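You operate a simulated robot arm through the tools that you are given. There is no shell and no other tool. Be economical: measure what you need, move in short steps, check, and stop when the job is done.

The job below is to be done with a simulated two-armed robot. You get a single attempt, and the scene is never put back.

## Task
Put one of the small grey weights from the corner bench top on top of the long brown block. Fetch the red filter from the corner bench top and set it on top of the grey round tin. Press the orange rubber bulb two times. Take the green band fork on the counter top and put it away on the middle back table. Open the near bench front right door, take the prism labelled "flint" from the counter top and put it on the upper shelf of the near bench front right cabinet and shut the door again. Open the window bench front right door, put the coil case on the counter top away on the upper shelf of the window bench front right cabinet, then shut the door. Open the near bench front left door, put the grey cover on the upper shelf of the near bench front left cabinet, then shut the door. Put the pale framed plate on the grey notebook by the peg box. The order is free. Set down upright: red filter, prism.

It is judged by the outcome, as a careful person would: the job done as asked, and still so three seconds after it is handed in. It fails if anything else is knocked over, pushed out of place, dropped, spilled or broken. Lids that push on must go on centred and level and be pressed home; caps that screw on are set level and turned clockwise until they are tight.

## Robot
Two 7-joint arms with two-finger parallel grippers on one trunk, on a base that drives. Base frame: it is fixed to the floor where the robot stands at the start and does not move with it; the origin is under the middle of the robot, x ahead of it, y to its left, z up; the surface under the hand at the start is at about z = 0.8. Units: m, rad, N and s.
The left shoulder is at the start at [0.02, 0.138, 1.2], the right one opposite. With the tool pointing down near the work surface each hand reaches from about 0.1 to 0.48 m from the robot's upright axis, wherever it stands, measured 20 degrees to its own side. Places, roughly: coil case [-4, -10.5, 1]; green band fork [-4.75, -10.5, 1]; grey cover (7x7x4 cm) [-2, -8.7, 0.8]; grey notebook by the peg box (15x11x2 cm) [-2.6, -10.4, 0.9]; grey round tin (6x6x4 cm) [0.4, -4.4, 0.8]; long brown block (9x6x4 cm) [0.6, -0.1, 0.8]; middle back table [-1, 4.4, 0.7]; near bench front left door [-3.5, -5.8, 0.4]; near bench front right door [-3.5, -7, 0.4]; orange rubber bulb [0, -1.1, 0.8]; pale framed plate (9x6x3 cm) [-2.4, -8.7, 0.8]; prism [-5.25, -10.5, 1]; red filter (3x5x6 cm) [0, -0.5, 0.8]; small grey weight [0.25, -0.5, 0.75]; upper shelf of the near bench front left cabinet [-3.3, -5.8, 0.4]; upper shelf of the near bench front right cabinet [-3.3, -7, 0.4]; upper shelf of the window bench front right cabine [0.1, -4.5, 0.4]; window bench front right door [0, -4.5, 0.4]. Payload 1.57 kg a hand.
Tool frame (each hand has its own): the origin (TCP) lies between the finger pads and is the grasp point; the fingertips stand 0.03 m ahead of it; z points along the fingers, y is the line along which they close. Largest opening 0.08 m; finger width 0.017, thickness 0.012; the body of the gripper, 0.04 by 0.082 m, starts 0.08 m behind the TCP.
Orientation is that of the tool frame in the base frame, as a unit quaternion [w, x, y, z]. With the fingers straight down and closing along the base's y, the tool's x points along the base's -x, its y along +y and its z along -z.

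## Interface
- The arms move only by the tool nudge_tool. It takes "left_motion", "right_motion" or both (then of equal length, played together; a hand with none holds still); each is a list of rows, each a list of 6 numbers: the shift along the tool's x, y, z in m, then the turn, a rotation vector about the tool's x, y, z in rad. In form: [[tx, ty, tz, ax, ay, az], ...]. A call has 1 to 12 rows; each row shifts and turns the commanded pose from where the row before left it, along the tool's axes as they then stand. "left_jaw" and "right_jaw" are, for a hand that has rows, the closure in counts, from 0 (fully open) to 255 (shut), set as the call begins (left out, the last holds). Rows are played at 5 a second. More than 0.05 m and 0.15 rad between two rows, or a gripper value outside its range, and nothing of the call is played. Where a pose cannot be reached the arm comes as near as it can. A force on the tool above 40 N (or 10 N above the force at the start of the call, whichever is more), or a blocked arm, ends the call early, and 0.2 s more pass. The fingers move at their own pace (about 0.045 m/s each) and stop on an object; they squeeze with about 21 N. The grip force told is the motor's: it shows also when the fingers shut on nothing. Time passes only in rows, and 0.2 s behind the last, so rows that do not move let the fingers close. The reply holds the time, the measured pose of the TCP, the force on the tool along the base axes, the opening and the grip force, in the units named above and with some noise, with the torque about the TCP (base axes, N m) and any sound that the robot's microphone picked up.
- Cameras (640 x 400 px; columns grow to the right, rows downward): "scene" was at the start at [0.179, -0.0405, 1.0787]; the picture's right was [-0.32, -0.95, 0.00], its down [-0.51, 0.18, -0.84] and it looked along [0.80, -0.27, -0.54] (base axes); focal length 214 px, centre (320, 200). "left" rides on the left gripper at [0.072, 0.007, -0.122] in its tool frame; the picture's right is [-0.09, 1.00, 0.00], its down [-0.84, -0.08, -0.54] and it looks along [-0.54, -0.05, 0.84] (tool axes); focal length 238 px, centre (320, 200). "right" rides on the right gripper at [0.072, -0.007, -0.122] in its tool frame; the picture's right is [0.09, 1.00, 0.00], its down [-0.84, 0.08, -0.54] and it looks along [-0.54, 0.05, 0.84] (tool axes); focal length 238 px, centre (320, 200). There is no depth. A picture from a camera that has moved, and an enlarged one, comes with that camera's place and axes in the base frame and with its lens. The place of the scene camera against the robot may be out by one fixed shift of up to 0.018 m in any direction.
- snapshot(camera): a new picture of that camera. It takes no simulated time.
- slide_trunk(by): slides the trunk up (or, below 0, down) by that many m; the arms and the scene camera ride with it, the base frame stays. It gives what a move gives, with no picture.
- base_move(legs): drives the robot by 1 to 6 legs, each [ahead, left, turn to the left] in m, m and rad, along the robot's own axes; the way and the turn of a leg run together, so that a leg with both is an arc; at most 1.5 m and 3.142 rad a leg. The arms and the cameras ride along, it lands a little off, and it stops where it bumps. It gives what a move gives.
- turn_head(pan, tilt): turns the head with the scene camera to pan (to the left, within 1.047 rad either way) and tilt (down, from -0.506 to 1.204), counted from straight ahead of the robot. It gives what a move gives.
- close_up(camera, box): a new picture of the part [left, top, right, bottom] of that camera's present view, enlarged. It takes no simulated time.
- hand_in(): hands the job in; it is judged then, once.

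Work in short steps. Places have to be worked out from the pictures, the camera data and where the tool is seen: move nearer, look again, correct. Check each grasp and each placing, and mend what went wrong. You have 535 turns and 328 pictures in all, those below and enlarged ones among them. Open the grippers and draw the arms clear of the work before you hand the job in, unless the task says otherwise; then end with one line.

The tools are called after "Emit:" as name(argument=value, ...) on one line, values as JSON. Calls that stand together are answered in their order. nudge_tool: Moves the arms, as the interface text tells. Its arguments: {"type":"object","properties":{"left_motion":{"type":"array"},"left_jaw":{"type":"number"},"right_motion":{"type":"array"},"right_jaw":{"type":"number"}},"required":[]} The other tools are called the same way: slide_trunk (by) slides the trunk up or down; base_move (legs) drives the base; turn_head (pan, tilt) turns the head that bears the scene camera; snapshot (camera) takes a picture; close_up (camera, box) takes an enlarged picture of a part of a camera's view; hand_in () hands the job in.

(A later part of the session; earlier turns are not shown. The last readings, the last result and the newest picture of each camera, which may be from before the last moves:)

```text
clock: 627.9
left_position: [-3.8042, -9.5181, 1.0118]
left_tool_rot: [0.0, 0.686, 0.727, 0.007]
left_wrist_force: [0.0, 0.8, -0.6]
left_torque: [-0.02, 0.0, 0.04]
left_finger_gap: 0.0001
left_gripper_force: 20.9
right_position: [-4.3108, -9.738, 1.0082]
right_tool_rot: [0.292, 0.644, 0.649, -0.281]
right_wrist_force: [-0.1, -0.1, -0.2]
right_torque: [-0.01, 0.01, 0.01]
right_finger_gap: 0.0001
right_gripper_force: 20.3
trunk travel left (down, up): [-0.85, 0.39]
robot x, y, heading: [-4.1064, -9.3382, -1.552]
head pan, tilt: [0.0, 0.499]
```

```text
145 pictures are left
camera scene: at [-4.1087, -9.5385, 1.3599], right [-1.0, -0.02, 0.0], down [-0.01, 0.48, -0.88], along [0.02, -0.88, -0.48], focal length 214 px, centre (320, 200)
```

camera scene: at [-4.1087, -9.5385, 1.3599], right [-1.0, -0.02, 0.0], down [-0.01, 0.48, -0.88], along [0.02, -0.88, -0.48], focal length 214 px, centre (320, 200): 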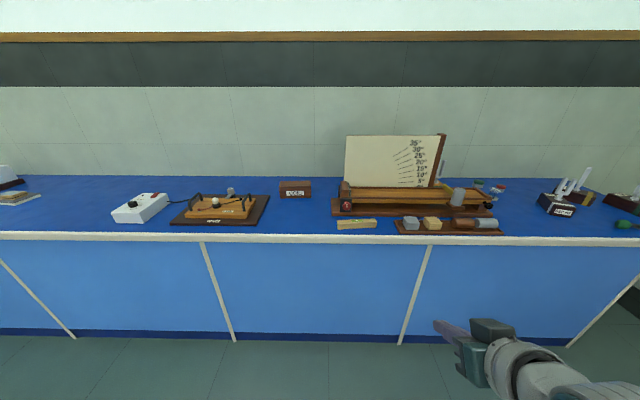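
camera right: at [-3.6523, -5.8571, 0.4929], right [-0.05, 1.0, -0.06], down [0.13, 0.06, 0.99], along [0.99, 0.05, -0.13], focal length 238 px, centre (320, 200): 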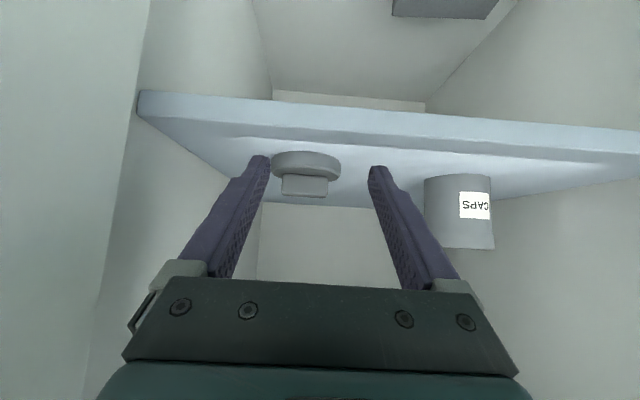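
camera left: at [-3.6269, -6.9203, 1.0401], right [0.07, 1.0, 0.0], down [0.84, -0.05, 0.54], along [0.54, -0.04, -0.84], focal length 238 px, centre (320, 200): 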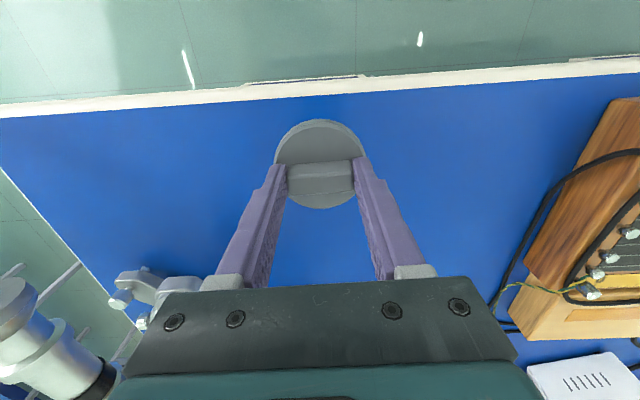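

The coil case is at about (-3.955, -10.56). I enlarge it, and approach.

Emit:
close_up(camera="scene", box=[250, 160, 350, 220])

Emit:
base_move(legs=[[0.3, 0.0, -0.018], [0, 0.05, 0]])

Emit:
turn_head(pan=0, tilt=0.7)

Emit:
snapshot(camera="scene")

```text
6.40 times, centred on (300, 190) of scene
camera zoom: at [-4.1087, -9.5385, 1.3599], right [-1.0, -0.02, 0.0], down [-0.01, 0.48, -0.88], along [0.02, -0.88, -0.48], focal length 1373 px, centre (448, 264)
```

zoom: 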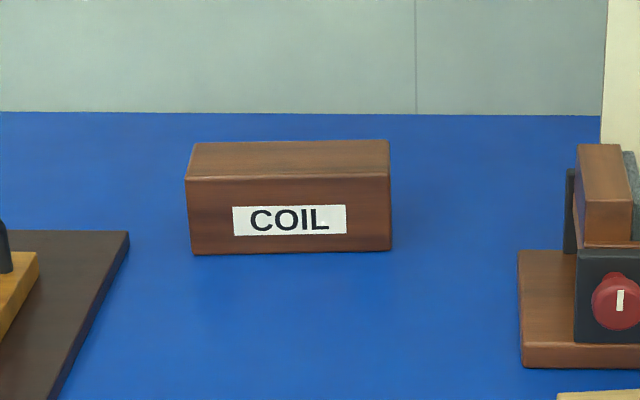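

```text
clock: 630.5
left_position: [-3.7546, -9.8207, 1.0114]
left_tool_rot: [0.0, 0.692, 0.722, 0.007]
left_wrist_force: [1.0, -0.8, -0.2]
left_torque: [0.03, 0.03, 0.03]
left_finger_gap: 0.0
left_gripper_force: 21.3
right_position: [-4.2653, -10.0322, 1.0099]
right_tool_rot: [0.29, 0.649, 0.643, -0.284]
right_wrist_force: [-0.5, -0.6, 0.8]
right_torque: [0.0, 0.01, 0.05]
right_finger_gap: 0.0
right_gripper_force: 21.3
trunk travel left (down, up): [-0.85, 0.39]
robot x, y, heading: [-4.0542, -9.6333, -1.57]
head pan, tilt: [0.0, 0.499]
```

```text
clock: 631.2
left_position: [-3.7548, -9.8209, 1.0111]
left_tool_rot: [0.001, 0.692, 0.722, 0.007]
left_wrist_force: [-0.1, -0.3, 0.0]
left_torque: [-0.01, 0.02, -0.02]
left_finger_gap: 0.0001
left_gripper_force: 20.9
right_position: [-4.265, -10.0315, 1.009]
right_tool_rot: [0.29, 0.649, 0.644, -0.284]
right_wrist_force: [0.1, -0.6, 0.1]
right_torque: [0.01, 0.01, 0.0]
right_finger_gap: 0.0
right_gripper_force: 21.5
trunk travel left (down, up): [-0.85, 0.39]
robot x, y, heading: [-4.0539, -9.6332, -1.567]
head pan, tilt: [0.0, 0.7]
```

```text
143 pictures are left
camera scene: at [-4.059, -9.8305, 1.3422], right [-1.0, 0.0, 0.0], down [0.0, 0.64, -0.77], along [0.0, -0.77, -0.64], focal length 214 px, centre (320, 200)
```

scene: 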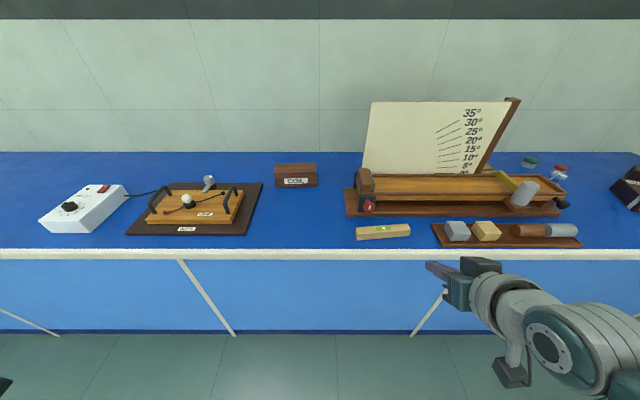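

The case is ~17×7×7 cm, its long side along x. Plan: lift it vertically, turn it in the air, set it down lengthwise, and regrasp it pitched for the shelf. First I make the right hand vertical and yaw it 90°.

Emit:
nudge_tool(right_motion=[[0, 0, 0, 0, 0.14, 0], [0, 0, 0, 0, 0.14, 0], [0, 0, 0, 0, 0.14, 0], [0, 0, 0, 0, 0.14, 0], [0, 0, 0, 0, 0.14, 0], [0, 0, 0, 0, 0.14, 0], [0, 0, 0, 0, 0, 0]], right_jaw=0)

Emit:
nudge_tool(right_motion=[[0, 0, 0.02, 0, 0, 0.143], [0, 0, 0.02, 0, 0, 0.143], [0, 0, 0, 0, 0, 0.143], [0, 0, 0, 0, 0, 0.143], [0, 0, 0, 0, 0, 0.143], [0, 0, 0, 0, 0, 0.143], [0, 0, 0, 0, 0, 0.143], [0, 0, 0, 0, 0, 0.143], [0, 0, 0, 0, 0, 0.143], [0, 0, 0, 0, 0, 0.143], [0, 0, 0, 0, 0, 0.143], [0, 0, 0, 0, 0, 0]])

```text
clock: 632.8
left_position: [-3.755, -9.8206, 1.012]
left_tool_rot: [0.0, 0.692, 0.722, 0.007]
left_wrist_force: [-0.1, -0.3, 0.0]
left_torque: [-0.03, -0.02, 0.01]
left_finger_gap: 0.0
left_gripper_force: 21.2
right_position: [-4.2654, -10.0322, 1.0106]
right_tool_rot: [0.003, 0.709, 0.705, 0.005]
right_wrist_force: [0.0, -0.7, -0.2]
right_torque: [0.01, -0.02, 0.01]
right_finger_gap: 0.0797
right_gripper_force: 0.0
trunk travel left (down, up): [-0.85, 0.39]
robot x, y, heading: [-4.0543, -9.6307, -1.567]
head pan, tilt: [0.0, 0.7]
```

```text
clock: 635.4
left_position: [-3.7554, -9.8214, 1.012]
left_tool_rot: [0.001, 0.692, 0.722, 0.006]
left_wrist_force: [0.0, 0.8, -0.2]
left_torque: [0.0, 0.02, 0.02]
left_finger_gap: 0.0001
left_gripper_force: 21.1
right_position: [-4.2617, -10.0169, 0.9815]
right_tool_rot: [-0.002, 1.0, -0.004, 0.005]
right_wrist_force: [0.6, -0.7, -1.4]
right_torque: [0.0, -0.01, -0.04]
right_finger_gap: 0.08
right_gripper_force: 0.1
right hand out of reach, approached as far as the arm can: row 1, 2
trunk travel left (down, up): [-0.85, 0.39]
robot x, y, heading: [-4.0547, -9.6328, -1.574]
head pan, tilt: [0.0, 0.7]
```

I raise the trunk 4 cm, strafe left 0.295 and advance 0.47 toward the case.

Emit:
slide_trunk(by=0.04)

Emit:
base_move(legs=[[0, 0.295, 0], [0.47, 0, 0.004]])

Emit:
snapshot(camera="right")

Emit:
snapshot(camera="scene")

```text
clock: 636.2
left_position: [-3.755, -9.8211, 1.0522]
left_tool_rot: [0.001, 0.692, 0.722, 0.007]
left_wrist_force: [-0.4, -0.6, -0.2]
left_torque: [0.0, -0.02, -0.01]
left_finger_gap: 0.0001
left_gripper_force: 21.0
right_position: [-4.2625, -10.0177, 1.0197]
right_tool_rot: [-0.001, 1.0, -0.002, 0.006]
right_wrist_force: [0.2, 0.4, 0.9]
right_torque: [-0.01, 0.0, 0.01]
right_finger_gap: 0.0801
right_gripper_force: 0.0
trunk travel left (down, up): [-0.89, 0.35]
robot x, y, heading: [-4.0522, -9.6363, -1.568]
head pan, tilt: [0.0, 0.7]
```

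```text
clock: 640.7
left_position: [-3.4562, -10.2917, 1.0512]
left_tool_rot: [0.0, 0.687, 0.727, 0.007]
left_wrist_force: [0.0, -0.3, 0.8]
left_torque: [0.04, -0.01, 0.01]
left_finger_gap: 0.0
left_gripper_force: 20.6
right_position: [-3.9601, -10.4953, 1.0198]
right_tool_rot: [-0.002, 1.0, 0.003, 0.005]
right_wrist_force: [-0.9, -0.4, -0.9]
right_torque: [-0.02, 0.06, 0.02]
right_finger_gap: 0.0799
right_gripper_force: 0.0
trunk travel left (down, up): [-0.89, 0.35]
robot x, y, heading: [-3.7581, -10.1098, -1.555]
head pan, tilt: [0.0, 0.7]
```

```text
142 pictures are left
camera right: at [-3.8895, -10.4875, 1.1434], right [0.1, -1.0, 0.0], down [-0.84, -0.09, 0.53], along [-0.53, -0.05, -0.85], focal length 238 px, centre (320, 200)
```

right: 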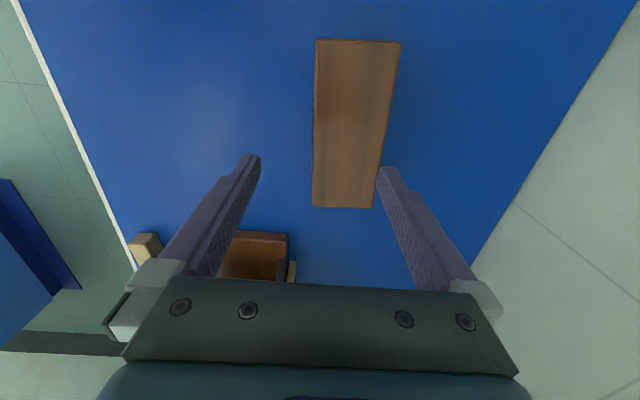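

```text
141 pictures are left
camera scene: at [-3.7602, -10.3057, 1.3821], right [-1.0, -0.01, 0.0], down [-0.01, 0.64, -0.76], along [0.01, -0.76, -0.64], focal length 214 px, centre (320, 200)
```

scene: 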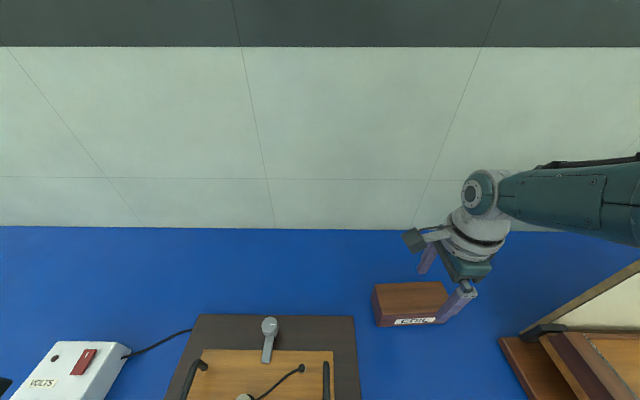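

The case's top centre is ≈(-3.958, -10.521), yawed 0.074. I align over it and descend with the arm.

Emit:
nudge_tool(right_motion=[[0.001, 0.013, 0, 0, 0, -0.037], [0.001, 0.013, 0.01, 0, 0, -0.037], [0, 0, 0.03, 0, 0, 0], [0, 0, 0, 0, 0, 0]])

Emit:
snapshot(camera="right")

```text
clock: 641.7
left_position: [-3.4561, -10.2923, 1.0505]
left_tool_rot: [0.0, 0.688, 0.726, 0.007]
left_wrist_force: [-0.5, -0.1, -0.2]
left_torque: [-0.01, -0.01, 0.01]
left_finger_gap: 0.0
left_gripper_force: 20.5
right_position: [-3.9563, -10.4853, 1.0071]
right_tool_rot: [-0.001, 0.999, 0.041, 0.005]
right_wrist_force: [0.1, -0.1, -0.3]
right_torque: [-0.02, -0.02, 0.01]
right_finger_gap: 0.0802
right_gripper_force: 0.1
right hand out of reach, approached as far as the arm can: row 1, 2, 3
trunk travel left (down, up): [-0.89, 0.35]
robot x, y, heading: [-3.758, -10.1114, -1.554]
head pan, tilt: [0.0, 0.7]
```

```text
140 pictures are left
camera right: at [-3.8863, -10.4729, 1.1308], right [0.17, -0.98, 0.0], down [-0.83, -0.15, 0.53], along [-0.52, -0.09, -0.85], focal length 238 px, centre (320, 200)
```

right: 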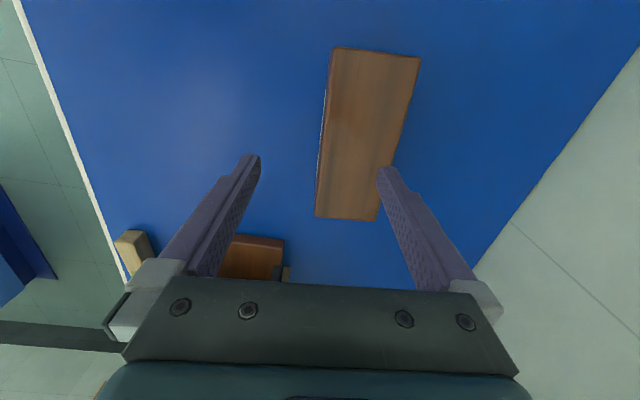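

Aligned in yaw, but reach-limited. I raise the left hand, advance the base 5 cm and lower the trunk 8 cm.

Emit:
nudge_tool(left_motion=[[0.02, 0, -0.03, 0, 0, 0], [0.02, 0, -0.03, 0, 0, 0], [0, 0, 0, 0, 0, 0]], right_motion=[[0, -0.005, 0, 0, 0, 0], [0, -0.005, 0, 0, 0, 0], [0, 0, 0, 0, 0, 0]])

Emit:
base_move(legs=[[0.05, 0, 0]])

Emit:
slide_trunk(by=-0.06)

Emit:
snapshot(camera="right")

```text
clock: 642.5
left_position: [-3.4602, -10.253, 1.1131]
left_tool_rot: [0.0, 0.688, 0.726, 0.008]
left_wrist_force: [-0.3, -0.7, -0.3]
left_torque: [0.02, -0.01, -0.02]
left_finger_gap: 0.0
left_gripper_force: 21.2
right_position: [-3.9564, -10.475, 1.0082]
right_tool_rot: [-0.001, 0.999, 0.04, 0.005]
right_wrist_force: [-0.1, 0.2, 0.9]
right_torque: [0.01, 0.0, -0.02]
right_finger_gap: 0.0799
right_gripper_force: 0.1
trunk travel left (down, up): [-0.89, 0.35]
robot x, y, heading: [-3.7538, -10.1074, -1.562]
head pan, tilt: [0.0, 0.7]
```

```text
clock: 643.4
left_position: [-3.4587, -10.3034, 1.1133]
left_tool_rot: [0.0, 0.687, 0.726, 0.008]
left_wrist_force: [0.1, 0.7, -0.6]
left_torque: [0.03, 0.02, -0.01]
left_finger_gap: 0.0003
left_gripper_force: 20.8
right_position: [-3.9566, -10.5245, 1.0059]
right_tool_rot: [-0.002, 0.999, 0.041, 0.005]
right_wrist_force: [-0.7, 0.8, -0.2]
right_torque: [0.02, 0.0, -0.03]
right_finger_gap: 0.08
right_gripper_force: 0.2
trunk travel left (down, up): [-0.89, 0.35]
robot x, y, heading: [-3.7571, -10.1575, -1.556]
head pan, tilt: [0.0, 0.7]
```

```text
clock: 644.4
left_position: [-3.4591, -10.303, 1.052]
left_tool_rot: [0.0, 0.688, 0.726, 0.007]
left_wrist_force: [-0.7, -0.8, 0.4]
left_torque: [-0.03, -0.01, 0.03]
left_finger_gap: 0.0004
left_gripper_force: 21.1
right_position: [-3.9553, -10.5255, 0.9475]
right_tool_rot: [-0.002, 0.999, 0.041, 0.005]
right_wrist_force: [0.1, 0.1, 0.4]
right_torque: [-0.04, 0.0, -0.01]
right_finger_gap: 0.0798
right_gripper_force: 0.0
trunk travel left (down, up): [-0.83, 0.41]
robot x, y, heading: [-3.7582, -10.1585, -1.556]
head pan, tilt: [0.0, 0.7]
```

```text
139 pictures are left
camera right: at [-3.8855, -10.5127, 1.0706], right [0.17, -0.98, 0.0], down [-0.83, -0.15, 0.53], along [-0.52, -0.09, -0.85], focal length 238 px, centre (320, 200)
```

right: 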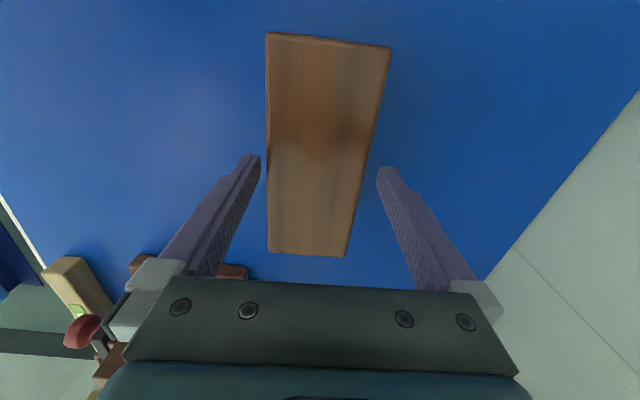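

The case is centred between the fingers, with a few mm clearance each side. I lower gently.

Emit:
nudge_tool(right_motion=[[0, 0.001, 0.008, 0, 0, 0], [0, 0, 0.008, 0, 0, 0], [0, 0, 0, 0, 0, 0]])

Emit:
snapshot(camera="right")

```text
clock: 645.2
left_position: [-3.458, -10.3029, 1.0517]
left_tool_rot: [0.0, 0.688, 0.726, 0.008]
left_wrist_force: [0.7, -0.4, -0.4]
left_torque: [0.02, 0.0, 0.02]
left_finger_gap: 0.0
left_gripper_force: 21.1
right_position: [-3.955, -10.5228, 0.9349]
right_tool_rot: [-0.001, 0.999, 0.041, 0.004]
right_wrist_force: [0.2, -0.9, -0.6]
right_torque: [0.02, 0.02, 0.0]
right_finger_gap: 0.08
right_gripper_force: 0.1
right hand out of reach, approached as far as the arm can: row 2
trunk travel left (down, up): [-0.83, 0.41]
robot x, y, heading: [-3.7569, -10.162, -1.558]
head pan, tilt: [0.0, 0.7]
```

```text
138 pictures are left
camera right: at [-3.8857, -10.5105, 1.0581], right [0.17, -0.98, 0.0], down [-0.83, -0.15, 0.53], along [-0.52, -0.09, -0.85], focal length 238 px, centre (320, 200)
```

right: 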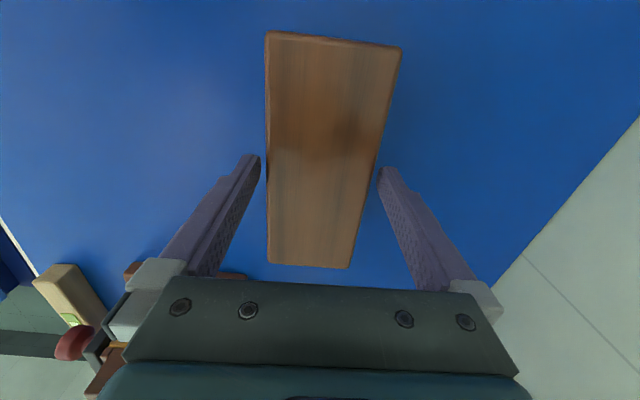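

Still clear on both sides. I lower with the trunk 3 cm.

Emit:
slide_trunk(by=-0.015)

Emit:
slide_trunk(by=-0.018)

Emit:
snapshot(camera="right")

```text
clock: 645.8
left_position: [-3.4587, -10.3034, 1.0392]
left_tool_rot: [-0.001, 0.688, 0.726, 0.008]
left_wrist_force: [0.2, 0.0, -0.2]
left_torque: [0.05, 0.01, 0.02]
left_finger_gap: 0.0
left_gripper_force: 21.1
right_position: [-3.9549, -10.5246, 0.9194]
right_tool_rot: [-0.003, 0.999, 0.041, 0.006]
right_wrist_force: [-0.5, 0.8, 0.2]
right_torque: [0.0, 0.02, 0.0]
right_finger_gap: 0.0801
right_gripper_force: 0.0
trunk travel left (down, up): [-0.815, 0.425]
robot x, y, heading: [-3.7564, -10.1574, -1.557]
head pan, tilt: [0.0, 0.7]
```

```text
clock: 646.5
left_position: [-3.4602, -10.3042, 1.02]
left_tool_rot: [0.0, 0.688, 0.726, 0.007]
left_wrist_force: [0.1, 0.5, 0.0]
left_torque: [0.01, -0.03, 0.01]
left_finger_gap: 0.0
left_gripper_force: 21.0
right_position: [-3.9555, -10.5239, 0.9032]
right_tool_rot: [-0.002, 0.999, 0.041, 0.005]
right_wrist_force: [0.4, -0.3, -0.1]
right_torque: [-0.03, -0.01, 0.0]
right_finger_gap: 0.0801
right_gripper_force: 0.1
trunk travel left (down, up): [-0.797, 0.443]
robot x, y, heading: [-3.7559, -10.1589, -1.559]
head pan, tilt: [0.0, 0.7]
```

```text
137 pictures are left
camera right: at [-3.8857, -10.5106, 1.0251], right [0.17, -0.98, 0.0], down [-0.83, -0.15, 0.53], along [-0.52, -0.09, -0.85], focal length 238 px, centre (320, 200)
```

right: 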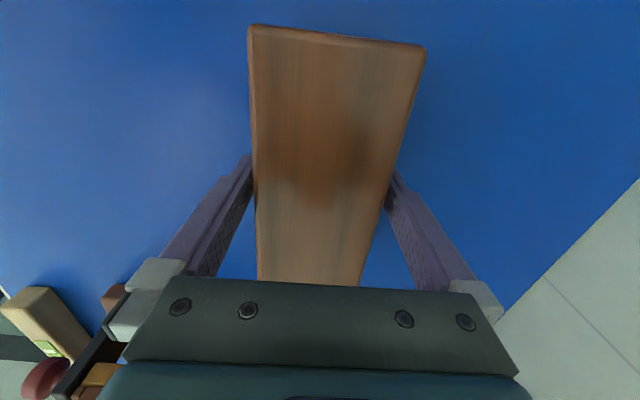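

The fingers straddle the case. I close and lift.

Emit:
nudge_tool(right_motion=[[0, 0, 0, 0, 0, 0], [0, 0, 0, 0, 0, 0], [0, 0, 0, 0, 0, 0]], right_jaw=255)

Emit:
slide_trunk(by=0.08)

Emit:
snapshot(camera="scene")

```text
clock: 647.3
left_position: [-3.4588, -10.302, 1.0202]
left_tool_rot: [0.0, 0.688, 0.726, 0.007]
left_wrist_force: [-0.5, 0.5, 0.0]
left_torque: [0.02, 0.03, 0.0]
left_finger_gap: 0.0005
left_gripper_force: 21.4
right_position: [-3.9554, -10.5232, 0.9026]
right_tool_rot: [-0.002, 0.999, 0.042, 0.006]
right_wrist_force: [0.9, 1.2, 1.9]
right_torque: [-0.09, 0.01, -0.06]
right_finger_gap: 0.07
right_gripper_force: 20.5
trunk travel left (down, up): [-0.797, 0.443]
robot x, y, heading: [-3.7566, -10.1567, -1.557]
head pan, tilt: [0.0, 0.7]
```

```text
clock: 648.4
left_position: [-3.4581, -10.3024, 1.0993]
left_tool_rot: [-0.001, 0.688, 0.726, 0.007]
left_wrist_force: [0.0, 0.4, 0.3]
left_torque: [0.0, 0.0, -0.01]
left_finger_gap: 0.0002
left_gripper_force: 20.9
right_position: [-3.9556, -10.5224, 0.9816]
right_tool_rot: [-0.002, 0.999, 0.042, 0.005]
right_wrist_force: [-0.4, 0.4, -2.9]
right_torque: [-0.04, 0.01, 0.02]
right_finger_gap: 0.07
right_gripper_force: 21.1
trunk travel left (down, up): [-0.877, 0.363]
robot x, y, heading: [-3.7564, -10.1617, -1.558]
head pan, tilt: [0.0, 0.7]
```

```text
136 pictures are left
camera scene: at [-3.7594, -10.3555, 1.3691], right [-1.0, -0.01, 0.0], down [-0.01, 0.64, -0.76], along [0.01, -0.76, -0.64], focal length 214 px, centre (320, 200)
```

scene: 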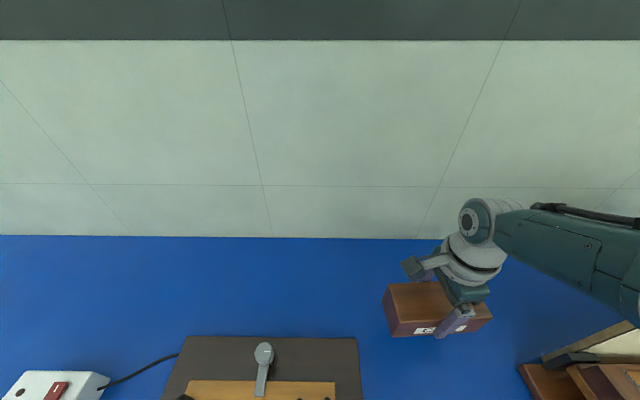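

Gripped (70 mm). I back 0.2 so it is over the free front area, then turn it 90° in the air.

Emit:
base_move(legs=[[-0.21, 0.0, -0.01]])

Emit:
nudge_tool(right_motion=[[0, 0, 0, 0, 0, -0.137], [0, 0, 0, 0, 0, -0.137], [0, 0, 0, 0, 0, -0.137], [0, 0, 0, 0, 0, -0.137], [0, 0, 0, 0, 0, -0.137], [0, 0, 0, 0, 0, -0.137], [0, 0, 0, 0, 0, -0.137], [0, 0, 0, 0, 0, -0.137], [0, 0, 0, 0, 0, -0.137], [0, 0, 0, 0, 0, -0.137], [0, 0, 0, 0, 0, -0.12], [0, 0, 0, 0, 0, 0]])

Emit:
snapshot(camera="scene")

```text
clock: 650.1
left_position: [-3.4632, -10.0973, 1.1003]
left_tool_rot: [0.0, 0.692, 0.722, 0.007]
left_wrist_force: [-0.5, -0.8, 0.5]
left_torque: [-0.01, -0.02, 0.04]
left_finger_gap: 0.0
left_gripper_force: 20.8
right_position: [-3.9626, -10.3093, 0.9817]
right_tool_rot: [-0.002, 0.999, 0.035, 0.005]
right_wrist_force: [0.4, 1.0, -3.7]
right_torque: [0.0, -0.02, -0.01]
right_finger_gap: 0.07
right_gripper_force: 21.1
trunk travel left (down, up): [-0.877, 0.363]
robot x, y, heading: [-3.7579, -9.947, -1.573]
head pan, tilt: [0.0, 0.7]
```

```text
clock: 652.7
left_position: [-3.4617, -10.0972, 1.0994]
left_tool_rot: [0.001, 0.692, 0.722, 0.007]
left_wrist_force: [-0.3, 0.2, 0.4]
left_torque: [-0.02, 0.02, 0.03]
left_finger_gap: 0.0
left_gripper_force: 20.9
right_position: [-3.962, -10.3096, 0.9815]
right_tool_rot: [0.002, 0.71, 0.704, 0.005]
right_wrist_force: [0.2, -1.2, -3.4]
right_torque: [0.01, 0.04, 0.04]
right_finger_gap: 0.0699
right_gripper_force: 21.3
trunk travel left (down, up): [-0.877, 0.363]
robot x, y, heading: [-3.7582, -9.9493, -1.57]
head pan, tilt: [0.0, 0.7]
```

```text
135 pictures are left
camera scene: at [-3.7633, -10.145, 1.3691], right [-1.0, 0.0, 0.0], down [0.0, 0.64, -0.76], along [0.0, -0.76, -0.64], focal length 214 px, centre (320, 200)
```

scene: 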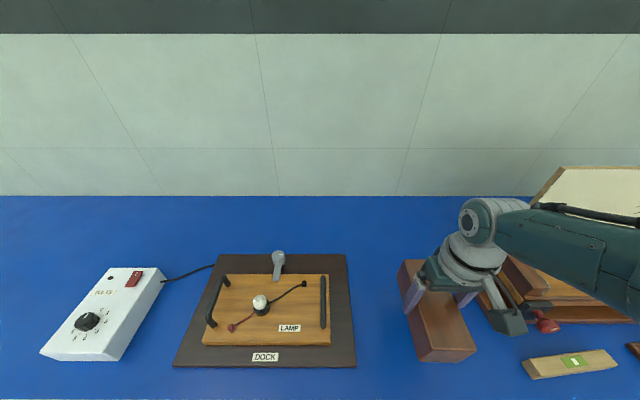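

Lengthwise now. I shift it 3 cm forward and lower it to the counter.

Emit:
nudge_tool(right_motion=[[-0.03, 0, 0, 0, 0, 0], [0, 0, 0, 0, 0, 0]])

Emit:
slide_trunk(by=-0.068)

Emit:
slide_trunk(by=-0.006)

Emit:
slide_trunk(by=-0.005)

```text
clock: 653.3
left_position: [-3.4615, -10.0952, 1.0994]
left_tool_rot: [0.0, 0.693, 0.721, 0.008]
left_wrist_force: [-0.7, -0.8, 0.4]
left_torque: [0.01, 0.01, 0.01]
left_finger_gap: 0.0
left_gripper_force: 21.0
right_position: [-3.9601, -10.3188, 0.9902]
right_tool_rot: [0.002, 0.711, 0.704, 0.005]
right_wrist_force: [0.5, 0.3, -2.6]
right_torque: [-0.02, 0.02, 0.02]
right_finger_gap: 0.07
right_gripper_force: 20.9
right hand out of reach, approached as far as the arm can: row 1
trunk travel left (down, up): [-0.877, 0.363]
robot x, y, heading: [-3.7556, -9.9482, -1.571]
head pan, tilt: [0.0, 0.7]
```

```text
clock: 654.4
left_position: [-3.4611, -10.0969, 1.0308]
left_tool_rot: [0.0, 0.693, 0.721, 0.006]
left_wrist_force: [0.0, 0.1, -0.3]
left_torque: [0.06, -0.01, 0.0]
left_finger_gap: 0.0002
left_gripper_force: 21.0
right_position: [-3.9603, -10.3196, 0.9228]
right_tool_rot: [0.003, 0.711, 0.703, 0.005]
right_wrist_force: [-0.3, -0.3, -3.1]
right_torque: [0.0, 0.02, 0.01]
right_finger_gap: 0.0698
right_gripper_force: 20.8
trunk travel left (down, up): [-0.809, 0.431]
robot x, y, heading: [-3.7572, -9.9505, -1.572]
head pan, tilt: [0.0, 0.7]
```

```text
clock: 654.9
left_position: [-3.463, -10.0961, 1.0264]
left_tool_rot: [0.001, 0.692, 0.722, 0.007]
left_wrist_force: [1.0, -0.6, -0.4]
left_torque: [0.01, 0.01, 0.01]
left_finger_gap: 0.0
left_gripper_force: 21.2
right_position: [-3.9598, -10.3189, 0.916]
right_tool_rot: [0.002, 0.711, 0.703, 0.005]
right_wrist_force: [1.1, -0.4, -3.2]
right_torque: [0.02, 0.01, -0.01]
right_finger_gap: 0.0698
right_gripper_force: 21.2
trunk travel left (down, up): [-0.803, 0.437]
robot x, y, heading: [-3.76, -9.9488, -1.573]
head pan, tilt: [0.0, 0.7]
```

```text
clock: 655.5
left_position: [-3.4626, -10.0956, 1.0205]
left_tool_rot: [0.001, 0.692, 0.722, 0.007]
left_wrist_force: [-0.1, 0.1, 0.4]
left_torque: [0.0, -0.01, -0.01]
left_finger_gap: 0.0
left_gripper_force: 21.0
right_position: [-3.9609, -10.3196, 0.9111]
right_tool_rot: [0.002, 0.71, 0.704, 0.005]
right_wrist_force: [-0.2, 0.1, -3.9]
right_torque: [-0.01, -0.03, 0.0]
right_finger_gap: 0.07
right_gripper_force: 20.7
trunk travel left (down, up): [-0.798, 0.442]
robot x, y, heading: [-3.7589, -9.9478, -1.569]
head pan, tilt: [0.0, 0.7]
```

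I advance 2 cm for margin, then lower the last millimetres.

Emit:
base_move(legs=[[0.02, 0, 0]])

Emit:
slide_trunk(by=-0.006)

Emit:
slide_trunk(by=-0.004)

```text
clock: 656.2
left_position: [-3.4623, -10.1167, 1.0212]
left_tool_rot: [0.0, 0.692, 0.722, 0.008]
left_wrist_force: [-0.3, 0.5, 0.7]
left_torque: [-0.01, -0.04, 0.0]
left_finger_gap: 0.0
left_gripper_force: 21.2
right_position: [-3.9603, -10.3388, 0.9111]
right_tool_rot: [0.003, 0.71, 0.704, 0.005]
right_wrist_force: [0.3, -1.5, -2.9]
right_torque: [0.01, -0.01, 0.01]
right_finger_gap: 0.0698
right_gripper_force: 20.9
trunk travel left (down, up): [-0.798, 0.442]
robot x, y, heading: [-3.7573, -9.9693, -1.572]
head pan, tilt: [0.0, 0.7]
```

```text
clock: 656.8
left_position: [-3.4617, -10.1155, 1.0147]
left_tool_rot: [0.001, 0.693, 0.721, 0.007]
left_wrist_force: [0.1, 0.1, -0.2]
left_torque: [-0.01, 0.0, -0.05]
left_finger_gap: 0.0
left_gripper_force: 21.3
right_position: [-3.9612, -10.3394, 0.9049]
right_tool_rot: [0.003, 0.71, 0.704, 0.005]
right_wrist_force: [-0.2, -0.2, -3.2]
right_torque: [0.01, 0.02, 0.03]
right_finger_gap: 0.0701
right_gripper_force: 21.1
trunk travel left (down, up): [-0.792, 0.448]
robot x, y, heading: [-3.7558, -9.9693, -1.569]
head pan, tilt: [0.0, 0.7]
```

```text
clock: 657.3
left_position: [-3.4612, -10.1162, 1.0117]
left_tool_rot: [0.001, 0.692, 0.722, 0.006]
left_wrist_force: [0.1, 1.0, -0.2]
left_torque: [0.01, 0.0, -0.01]
left_finger_gap: 0.0
left_gripper_force: 21.4
right_position: [-3.9604, -10.3399, 0.9015]
right_tool_rot: [0.003, 0.711, 0.703, 0.006]
right_wrist_force: [1.5, 4.8, 15.0]
right_torque: [0.48, 0.47, -0.31]
right_finger_gap: 0.0698
right_gripper_force: 20.5
trunk travel left (down, up): [-0.788, 0.452]
robot x, y, heading: [-3.7552, -9.9662, -1.571]
head pan, tilt: [0.0, 0.7]
```

Contact. I release, rise, and pitch the hand 50° for the regrasp.

Emit:
nudge_tool(right_motion=[[0, 0, 0, 0, 0, 0], [0, 0, 0, 0, 0, 0], [0, 0, 0, 0, 0, 0]], right_jaw=0)

Emit:
slide_trunk(by=0.12)

Emit:
nudge_tool(right_motion=[[0, 0, 0, 0, -0.145, 0], [0, 0, 0, 0, -0.145, 0], [0, 0, 0, 0, -0.145, 0], [0, 0, 0, 0, -0.145, 0], [0, 0, 0, 0, -0.145, 0], [0, 0, 0, 0, -0.145, 0], [0, 0, 0, 0, 0, 0]])

Emit:
snapshot(camera="right")

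Emit:
snapshot(camera="scene")

```text
clock: 658.1
left_position: [-3.4625, -10.1164, 1.0112]
left_tool_rot: [0.0, 0.692, 0.722, 0.006]
left_wrist_force: [0.1, 0.2, 0.3]
left_torque: [0.02, -0.01, -0.01]
left_finger_gap: 0.0
left_gripper_force: 20.9
right_position: [-3.9607, -10.3396, 0.9021]
right_tool_rot: [0.002, 0.711, 0.704, 0.005]
right_wrist_force: [0.5, -0.6, -0.3]
right_torque: [-0.01, -0.01, 0.04]
right_finger_gap: 0.0798
right_gripper_force: 0.0
trunk travel left (down, up): [-0.788, 0.452]
robot x, y, heading: [-3.7595, -9.968, -1.568]
head pan, tilt: [0.0, 0.7]
```

```text
clock: 659.6
left_position: [-3.4624, -10.1156, 1.1302]
left_tool_rot: [0.0, 0.692, 0.722, 0.007]
left_wrist_force: [0.4, 0.6, -0.6]
left_torque: [-0.02, 0.0, 0.01]
left_finger_gap: 0.0
left_gripper_force: 20.9
right_position: [-3.9596, -10.3406, 1.0198]
right_tool_rot: [0.003, 0.711, 0.703, 0.005]
right_wrist_force: [0.1, 0.3, -0.4]
right_torque: [0.01, 0.0, 0.0]
right_finger_gap: 0.0804
right_gripper_force: 0.1
trunk travel left (down, up): [-0.908, 0.332]
robot x, y, heading: [-3.7567, -9.9654, -1.566]
head pan, tilt: [0.0, 0.7]
```

```text
clock: 661.2
left_position: [-3.4624, -10.1165, 1.1305]
left_tool_rot: [0.0, 0.691, 0.722, 0.006]
left_wrist_force: [-0.2, -0.9, 0.5]
left_torque: [-0.01, 0.01, -0.01]
left_finger_gap: 0.0
left_gripper_force: 20.9
right_position: [-3.9599, -10.3393, 1.0209]
right_tool_rot: [0.297, 0.647, 0.637, -0.295]
right_wrist_force: [-0.6, 0.1, 0.8]
right_torque: [-0.01, 0.02, 0.0]
right_finger_gap: 0.0799
right_gripper_force: 0.0
trunk travel left (down, up): [-0.908, 0.332]
robot x, y, heading: [-3.7578, -9.971, -1.569]
head pan, tilt: [0.0, 0.7]
```

```text
134 pictures are left
camera right: at [-3.9657, -10.2, 1.0458], right [1.0, 0.05, -0.06], down [0.07, -0.13, 0.99], along [0.04, -0.99, -0.13], focal length 238 px, centre (320, 200)
```

right: 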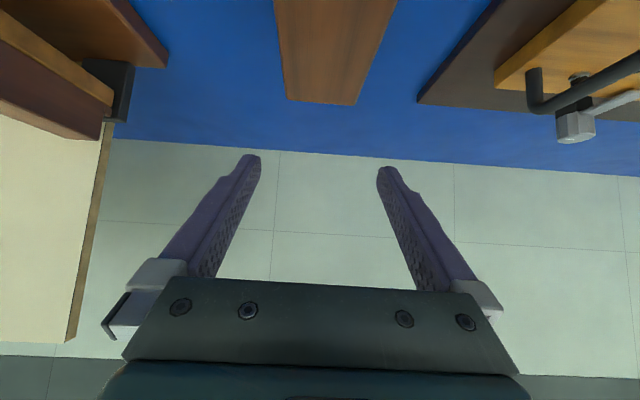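

```text
133 pictures are left
camera scene: at [-3.7633, -10.1655, 1.4002], right [-1.0, 0.0, 0.0], down [0.0, 0.64, -0.76], along [0.0, -0.76, -0.64], focal length 214 px, centre (320, 200)
```

scene: 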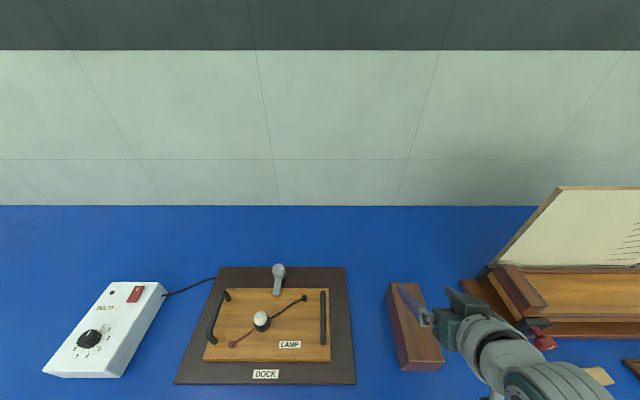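

I move along the tool's x to bring the fingers down behind the case's near end, then check.

Emit:
nudge_tool(right_motion=[[0.03, 0, 0, 0, 0, 0], [0.03, 0, 0, 0, 0, 0], [0.025, 0, 0, 0, 0, 0], [0, 0, 0, 0, 0, 0]])

Emit:
snapshot(camera="right")

```text
clock: 662.2
left_position: [-3.4617, -10.1153, 1.1302]
left_tool_rot: [0.0, 0.692, 0.722, 0.006]
left_wrist_force: [0.4, 0.0, -0.3]
left_torque: [-0.01, 0.0, -0.01]
left_finger_gap: 0.0
left_gripper_force: 20.5
right_position: [-3.9577, -10.2846, 0.9545]
right_tool_rot: [0.299, 0.647, 0.636, -0.295]
right_wrist_force: [0.5, 0.1, -0.3]
right_torque: [0.0, -0.05, -0.06]
right_finger_gap: 0.08
right_gripper_force: 0.1
trunk travel left (down, up): [-0.908, 0.332]
robot x, y, heading: [-3.7581, -9.9686, -1.568]
head pan, tilt: [0.0, 0.7]
```

```text
132 pictures are left
camera right: at [-3.9631, -10.1443, 0.9792], right [1.0, 0.05, -0.06], down [0.07, -0.13, 0.99], along [0.04, -0.99, -0.13], focal length 238 px, centre (320, 200)
```

right: 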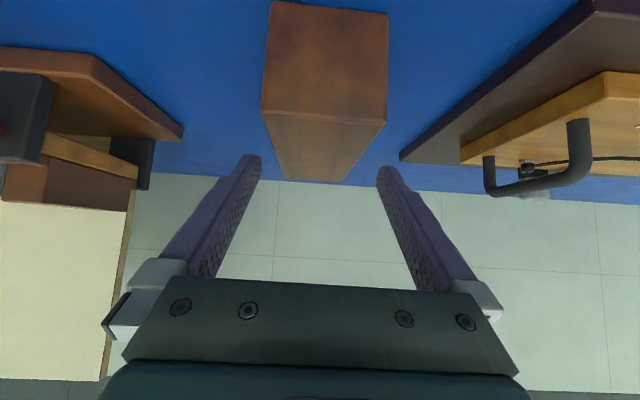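

The case is centred in the tool plane. I continue: 2.7 cm more along x, then 7 cm along the tool axis.

Emit:
nudge_tool(right_motion=[[0.027, 0, 0, 0, 0, 0], [0, 0, 0.025, 0, 0, 0], [0, 0, 0.025, 0, 0, 0], [0, 0, 0, 0, 0, 0]])

Emit:
snapshot(camera="right")

```text
clock: 663.2
left_position: [-3.4619, -10.1178, 1.1306]
left_tool_rot: [0.001, 0.693, 0.721, 0.007]
left_wrist_force: [-0.1, -0.3, 1.0]
left_torque: [0.01, 0.01, -0.02]
left_finger_gap: 0.0
left_gripper_force: 20.9
right_position: [-3.9577, -10.2769, 0.9518]
right_tool_rot: [0.299, 0.647, 0.637, -0.294]
right_wrist_force: [0.4, -0.7, -0.5]
right_torque: [0.02, -0.01, -0.02]
right_finger_gap: 0.08
right_gripper_force: 0.0
right hand out of reach, approached as far as the arm can: row 1, 2, 3
trunk travel left (down, up): [-0.908, 0.332]
robot x, y, heading: [-3.7615, -9.9672, -1.571]
head pan, tilt: [0.0, 0.7]
```

```text
131 pictures are left
camera right: at [-3.9626, -10.137, 0.9767], right [1.0, 0.05, -0.06], down [0.07, -0.13, 0.99], along [0.04, -0.99, -0.13], focal length 238 px, centre (320, 200)
```

right: 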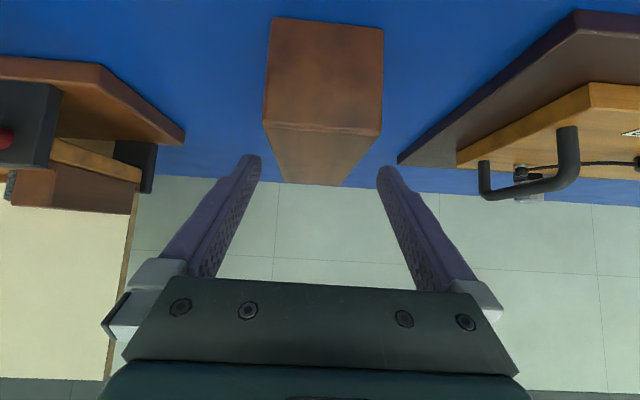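

The shoulder is too high: I lower the trunk 6 cm, then drive 4.5 cm forward.

Emit:
slide_trunk(by=-0.062)

Emit:
base_move(legs=[[0.045, 0, 0]])

Emit:
snapshot(camera="right")

Emit:
close_up(camera="scene", box=[340, 240, 500, 400])

```text
clock: 664.2
left_position: [-3.4622, -10.1176, 1.0682]
left_tool_rot: [0.001, 0.692, 0.722, 0.007]
left_wrist_force: [0.2, -0.4, 0.7]
left_torque: [0.0, 0.01, 0.01]
left_finger_gap: 0.0002
left_gripper_force: 20.8
right_position: [-3.9578, -10.2767, 0.8895]
right_tool_rot: [0.299, 0.646, 0.637, -0.295]
right_wrist_force: [0.0, 0.6, 0.1]
right_torque: [0.0, 0.0, 0.01]
right_finger_gap: 0.0799
right_gripper_force: 0.0
trunk travel left (down, up): [-0.846, 0.394]
robot x, y, heading: [-3.7588, -9.968, -1.567]
head pan, tilt: [0.0, 0.7]
```

```text
clock: 665.1
left_position: [-3.4626, -10.1609, 1.0695]
left_tool_rot: [0.0, 0.692, 0.722, 0.007]
left_wrist_force: [-0.3, -0.1, 0.4]
left_torque: [-0.02, 0.01, 0.04]
left_finger_gap: 0.0003
left_gripper_force: 21.4
right_position: [-3.9577, -10.3215, 0.8899]
right_tool_rot: [0.298, 0.647, 0.637, -0.294]
right_wrist_force: [-0.5, -0.2, -0.6]
right_torque: [0.01, -0.01, -0.03]
right_finger_gap: 0.0802
right_gripper_force: 0.0
trunk travel left (down, up): [-0.846, 0.394]
robot x, y, heading: [-3.7625, -10.0156, -1.567]
head pan, tilt: [0.0, 0.7]
```

```text
130 pictures are left
camera right: at [-3.9625, -10.1816, 0.9146], right [1.0, 0.05, -0.06], down [0.07, -0.13, 0.99], along [0.04, -0.99, -0.13], focal length 238 px, centre (320, 200)
```

right: 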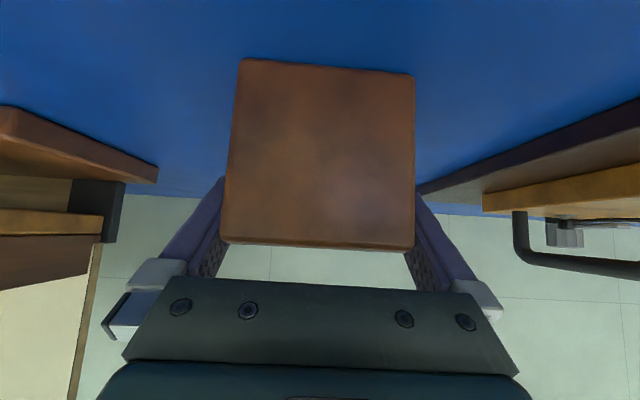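

```text
2.50 times, centred on (420, 320) of scene
camera zoom: at [-3.7631, -10.2101, 1.3381], right [-1.0, 0.0, 0.0], down [0.0, 0.64, -0.76], along [0.0, -0.76, -0.64], focal length 536 px, centre (70, -100)
```

zoom: 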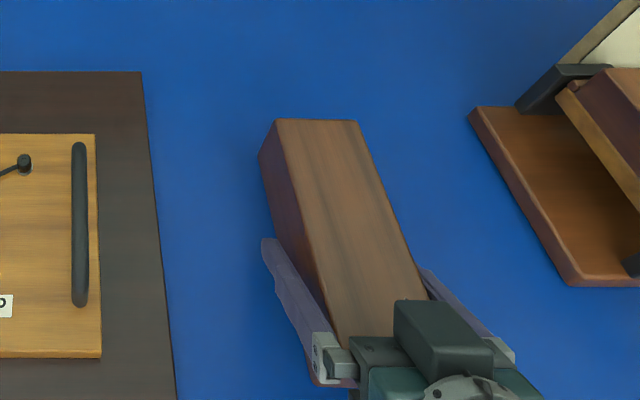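

The fingers straddle the case up to near the palm. I close and lift.

Emit:
nudge_tool(right_motion=[[0, 0, 0, 0, 0, 0], [0, 0, 0, 0, 0, 0], [0, 0, 0, 0, 0, 0]], right_jaw=255)

Emit:
slide_trunk(by=0.1)

Emit:
snapshot(camera="scene")

```text
clock: 665.9
left_position: [-3.4612, -10.1607, 1.0687]
left_tool_rot: [0.0, 0.692, 0.722, 0.006]
left_wrist_force: [0.3, 0.1, -0.2]
left_torque: [-0.01, 0.0, 0.03]
left_finger_gap: 0.0002
left_gripper_force: 20.7
right_position: [-3.9573, -10.3221, 0.8899]
right_tool_rot: [0.3, 0.646, 0.637, -0.296]
right_wrist_force: [-0.8, 0.5, 1.8]
right_torque: [-0.05, 0.18, 0.02]
right_finger_gap: 0.0699
right_gripper_force: 21.1
trunk travel left (down, up): [-0.846, 0.394]
robot x, y, heading: [-3.7591, -10.0116, -1.57]
head pan, tilt: [0.0, 0.7]
```

```text
clock: 667.3
left_position: [-3.4622, -10.1607, 1.1684]
left_tool_rot: [0.0, 0.692, 0.721, 0.007]
left_wrist_force: [0.1, -0.2, 0.4]
left_torque: [0.0, 0.0, -0.02]
left_finger_gap: 0.0002
left_gripper_force: 21.1
right_position: [-3.958, -10.3219, 0.9904]
right_tool_rot: [0.298, 0.647, 0.637, -0.294]
right_wrist_force: [-0.1, 0.2, -2.9]
right_torque: [0.02, 0.0, -0.01]
right_finger_gap: 0.0699
right_gripper_force: 21.1
trunk travel left (down, up): [-0.946, 0.294]
robot x, y, heading: [-3.7581, -10.0103, -1.57]
head pan, tilt: [0.0, 0.7]
```

```text
128 pictures are left
camera scene: at [-3.7631, -10.21, 1.4381], right [-1.0, 0.0, 0.0], down [0.0, 0.64, -0.76], along [0.0, -0.76, -0.64], focal length 214 px, centre (320, 200)
```

scene: 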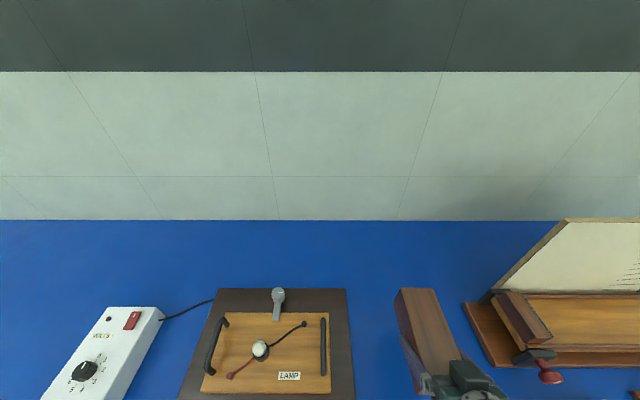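

The case is held level. For the fork I first draw the right hand up and back so that the case stays clear of the other forks; then back off and go right.

Emit:
base_move(legs=[[-0.4, 0, 0]])

Emit:
nudge_tool(right_motion=[[-0.0072, 0, -0.0377, 0, 0, 0], [-0.0072, 0, -0.0377, 0, 0, 0], [-0.0072, 0, -0.0377, 0, 0, 0], [-0.0072, 0, -0.0377, 0, 0, 0], [-0.0072, 0, -0.0377, 0, 0, 0], [0, 0, 0, 0, 0, 0]])

Emit:
base_move(legs=[[0, -1.12, 0]])

Emit:
turn_head(pan=0.2, tilt=0.6)

Emit:
snapshot(camera="scene")

```text
clock: 669.8
left_position: [-3.4636, -9.759, 1.1688]
left_tool_rot: [0.001, 0.688, 0.725, 0.006]
left_wrist_force: [-0.1, -0.1, 0.1]
left_torque: [0.01, 0.0, -0.02]
left_finger_gap: 0.0003
left_gripper_force: 20.7
right_position: [-3.9573, -9.9245, 0.9904]
right_tool_rot: [0.3, 0.644, 0.64, -0.293]
right_wrist_force: [0.1, -0.4, -3.0]
right_torque: [0.1, -0.01, 0.01]
right_finger_gap: 0.0698
right_gripper_force: 21.0
trunk travel left (down, up): [-0.946, 0.294]
robot x, y, heading: [-3.7619, -9.6108, -1.555]
head pan, tilt: [0.0, 0.7]
```

```text
clock: 671.2
left_position: [-3.4634, -9.7588, 1.1696]
left_tool_rot: [0.0, 0.689, 0.725, 0.008]
left_wrist_force: [0.6, -0.4, -0.8]
left_torque: [-0.04, 0.03, -0.01]
left_finger_gap: 0.0001
left_gripper_force: 20.8
right_position: [-3.9624, -9.8045, 1.1413]
right_tool_rot: [0.3, 0.644, 0.64, -0.293]
right_wrist_force: [0.0, -0.7, -2.9]
right_torque: [0.08, 0.0, 0.01]
right_finger_gap: 0.0699
right_gripper_force: 21.1
trunk travel left (down, up): [-0.946, 0.294]
robot x, y, heading: [-3.7623, -9.6166, -1.559]
head pan, tilt: [0.0, 0.7]
```

```text
clock: 676.9
left_position: [-4.5856, -9.7717, 1.169]
left_tool_rot: [0.0, 0.689, 0.725, 0.006]
left_wrist_force: [0.5, -0.5, -1.0]
left_torque: [0.0, -0.01, 0.01]
left_finger_gap: 0.0002
left_gripper_force: 21.2
right_position: [-5.0853, -9.8154, 1.1395]
right_tool_rot: [0.3, 0.644, 0.639, -0.293]
right_wrist_force: [-0.1, -0.3, -2.6]
right_torque: [0.06, 0.03, 0.01]
right_finger_gap: 0.0697
right_gripper_force: 20.5
trunk travel left (down, up): [-0.946, 0.294]
robot x, y, heading: [-4.8848, -9.6275, -1.56]
head pan, tilt: [0.0, 0.7]
```

```text
clock: 677.6
left_position: [-4.5865, -9.7716, 1.1695]
left_tool_rot: [0.001, 0.689, 0.725, 0.007]
left_wrist_force: [0.0, 0.2, 0.2]
left_torque: [0.0, -0.02, -0.02]
left_finger_gap: 0.0002
left_gripper_force: 20.7
right_position: [-5.0844, -9.8162, 1.1394]
right_tool_rot: [0.3, 0.644, 0.639, -0.294]
right_wrist_force: [-0.4, 0.2, -2.5]
right_torque: [0.09, 0.01, 0.01]
right_finger_gap: 0.0703
right_gripper_force: 20.5
trunk travel left (down, up): [-0.946, 0.294]
robot x, y, heading: [-4.8859, -9.6279, -1.558]
head pan, tilt: [0.201, 0.6]
```

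```text
127 pictures are left
camera scene: at [-4.8697, -9.8243, 1.4467], right [-0.98, -0.21, 0.0], down [-0.12, 0.55, -0.82], along [0.17, -0.81, -0.57], focal length 214 px, centre (320, 200)
```

scene: 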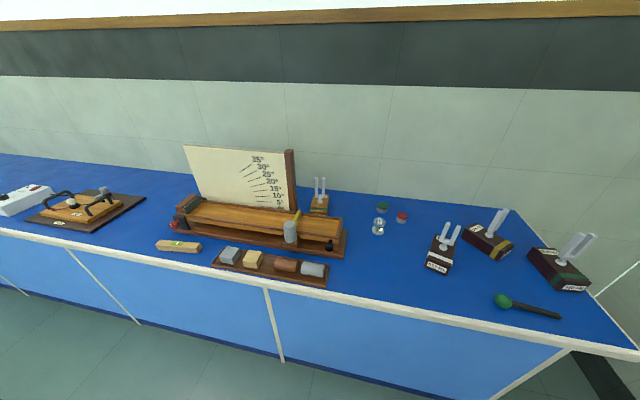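

The fork stands just right of the board's post, behind the ramp. I enlarge it.

Emit:
close_up(camera="scene", box=[270, 150, 370, 250])

Emit:
close_up(camera="scene", box=[480, 200, 620, 310])

```text
4.00 times, centred on (320, 200) of scene
camera zoom: at [-4.8697, -9.8243, 1.4467], right [-0.98, -0.21, 0.0], down [-0.12, 0.55, -0.82], along [0.17, -0.81, -0.57], focal length 858 px, centre (320, 200)
```

zoom: 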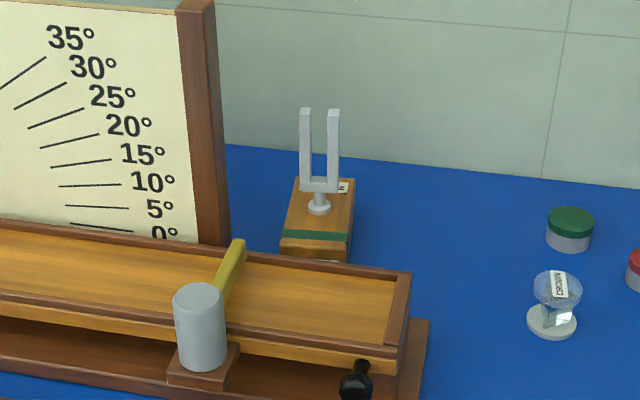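

```text
3.64 times, centred on (550, 255) of scene
camera zoom: at [-4.8697, -9.8243, 1.4467], right [-0.98, -0.21, 0.0], down [-0.12, 0.55, -0.82], along [0.17, -0.81, -0.57], focal length 780 px, centre (-516, 0)
```

zoom: 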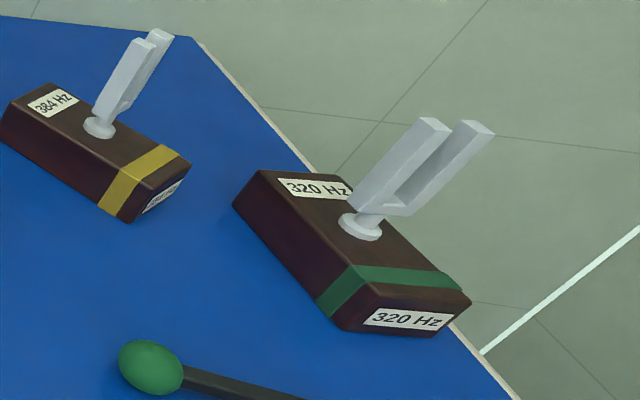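

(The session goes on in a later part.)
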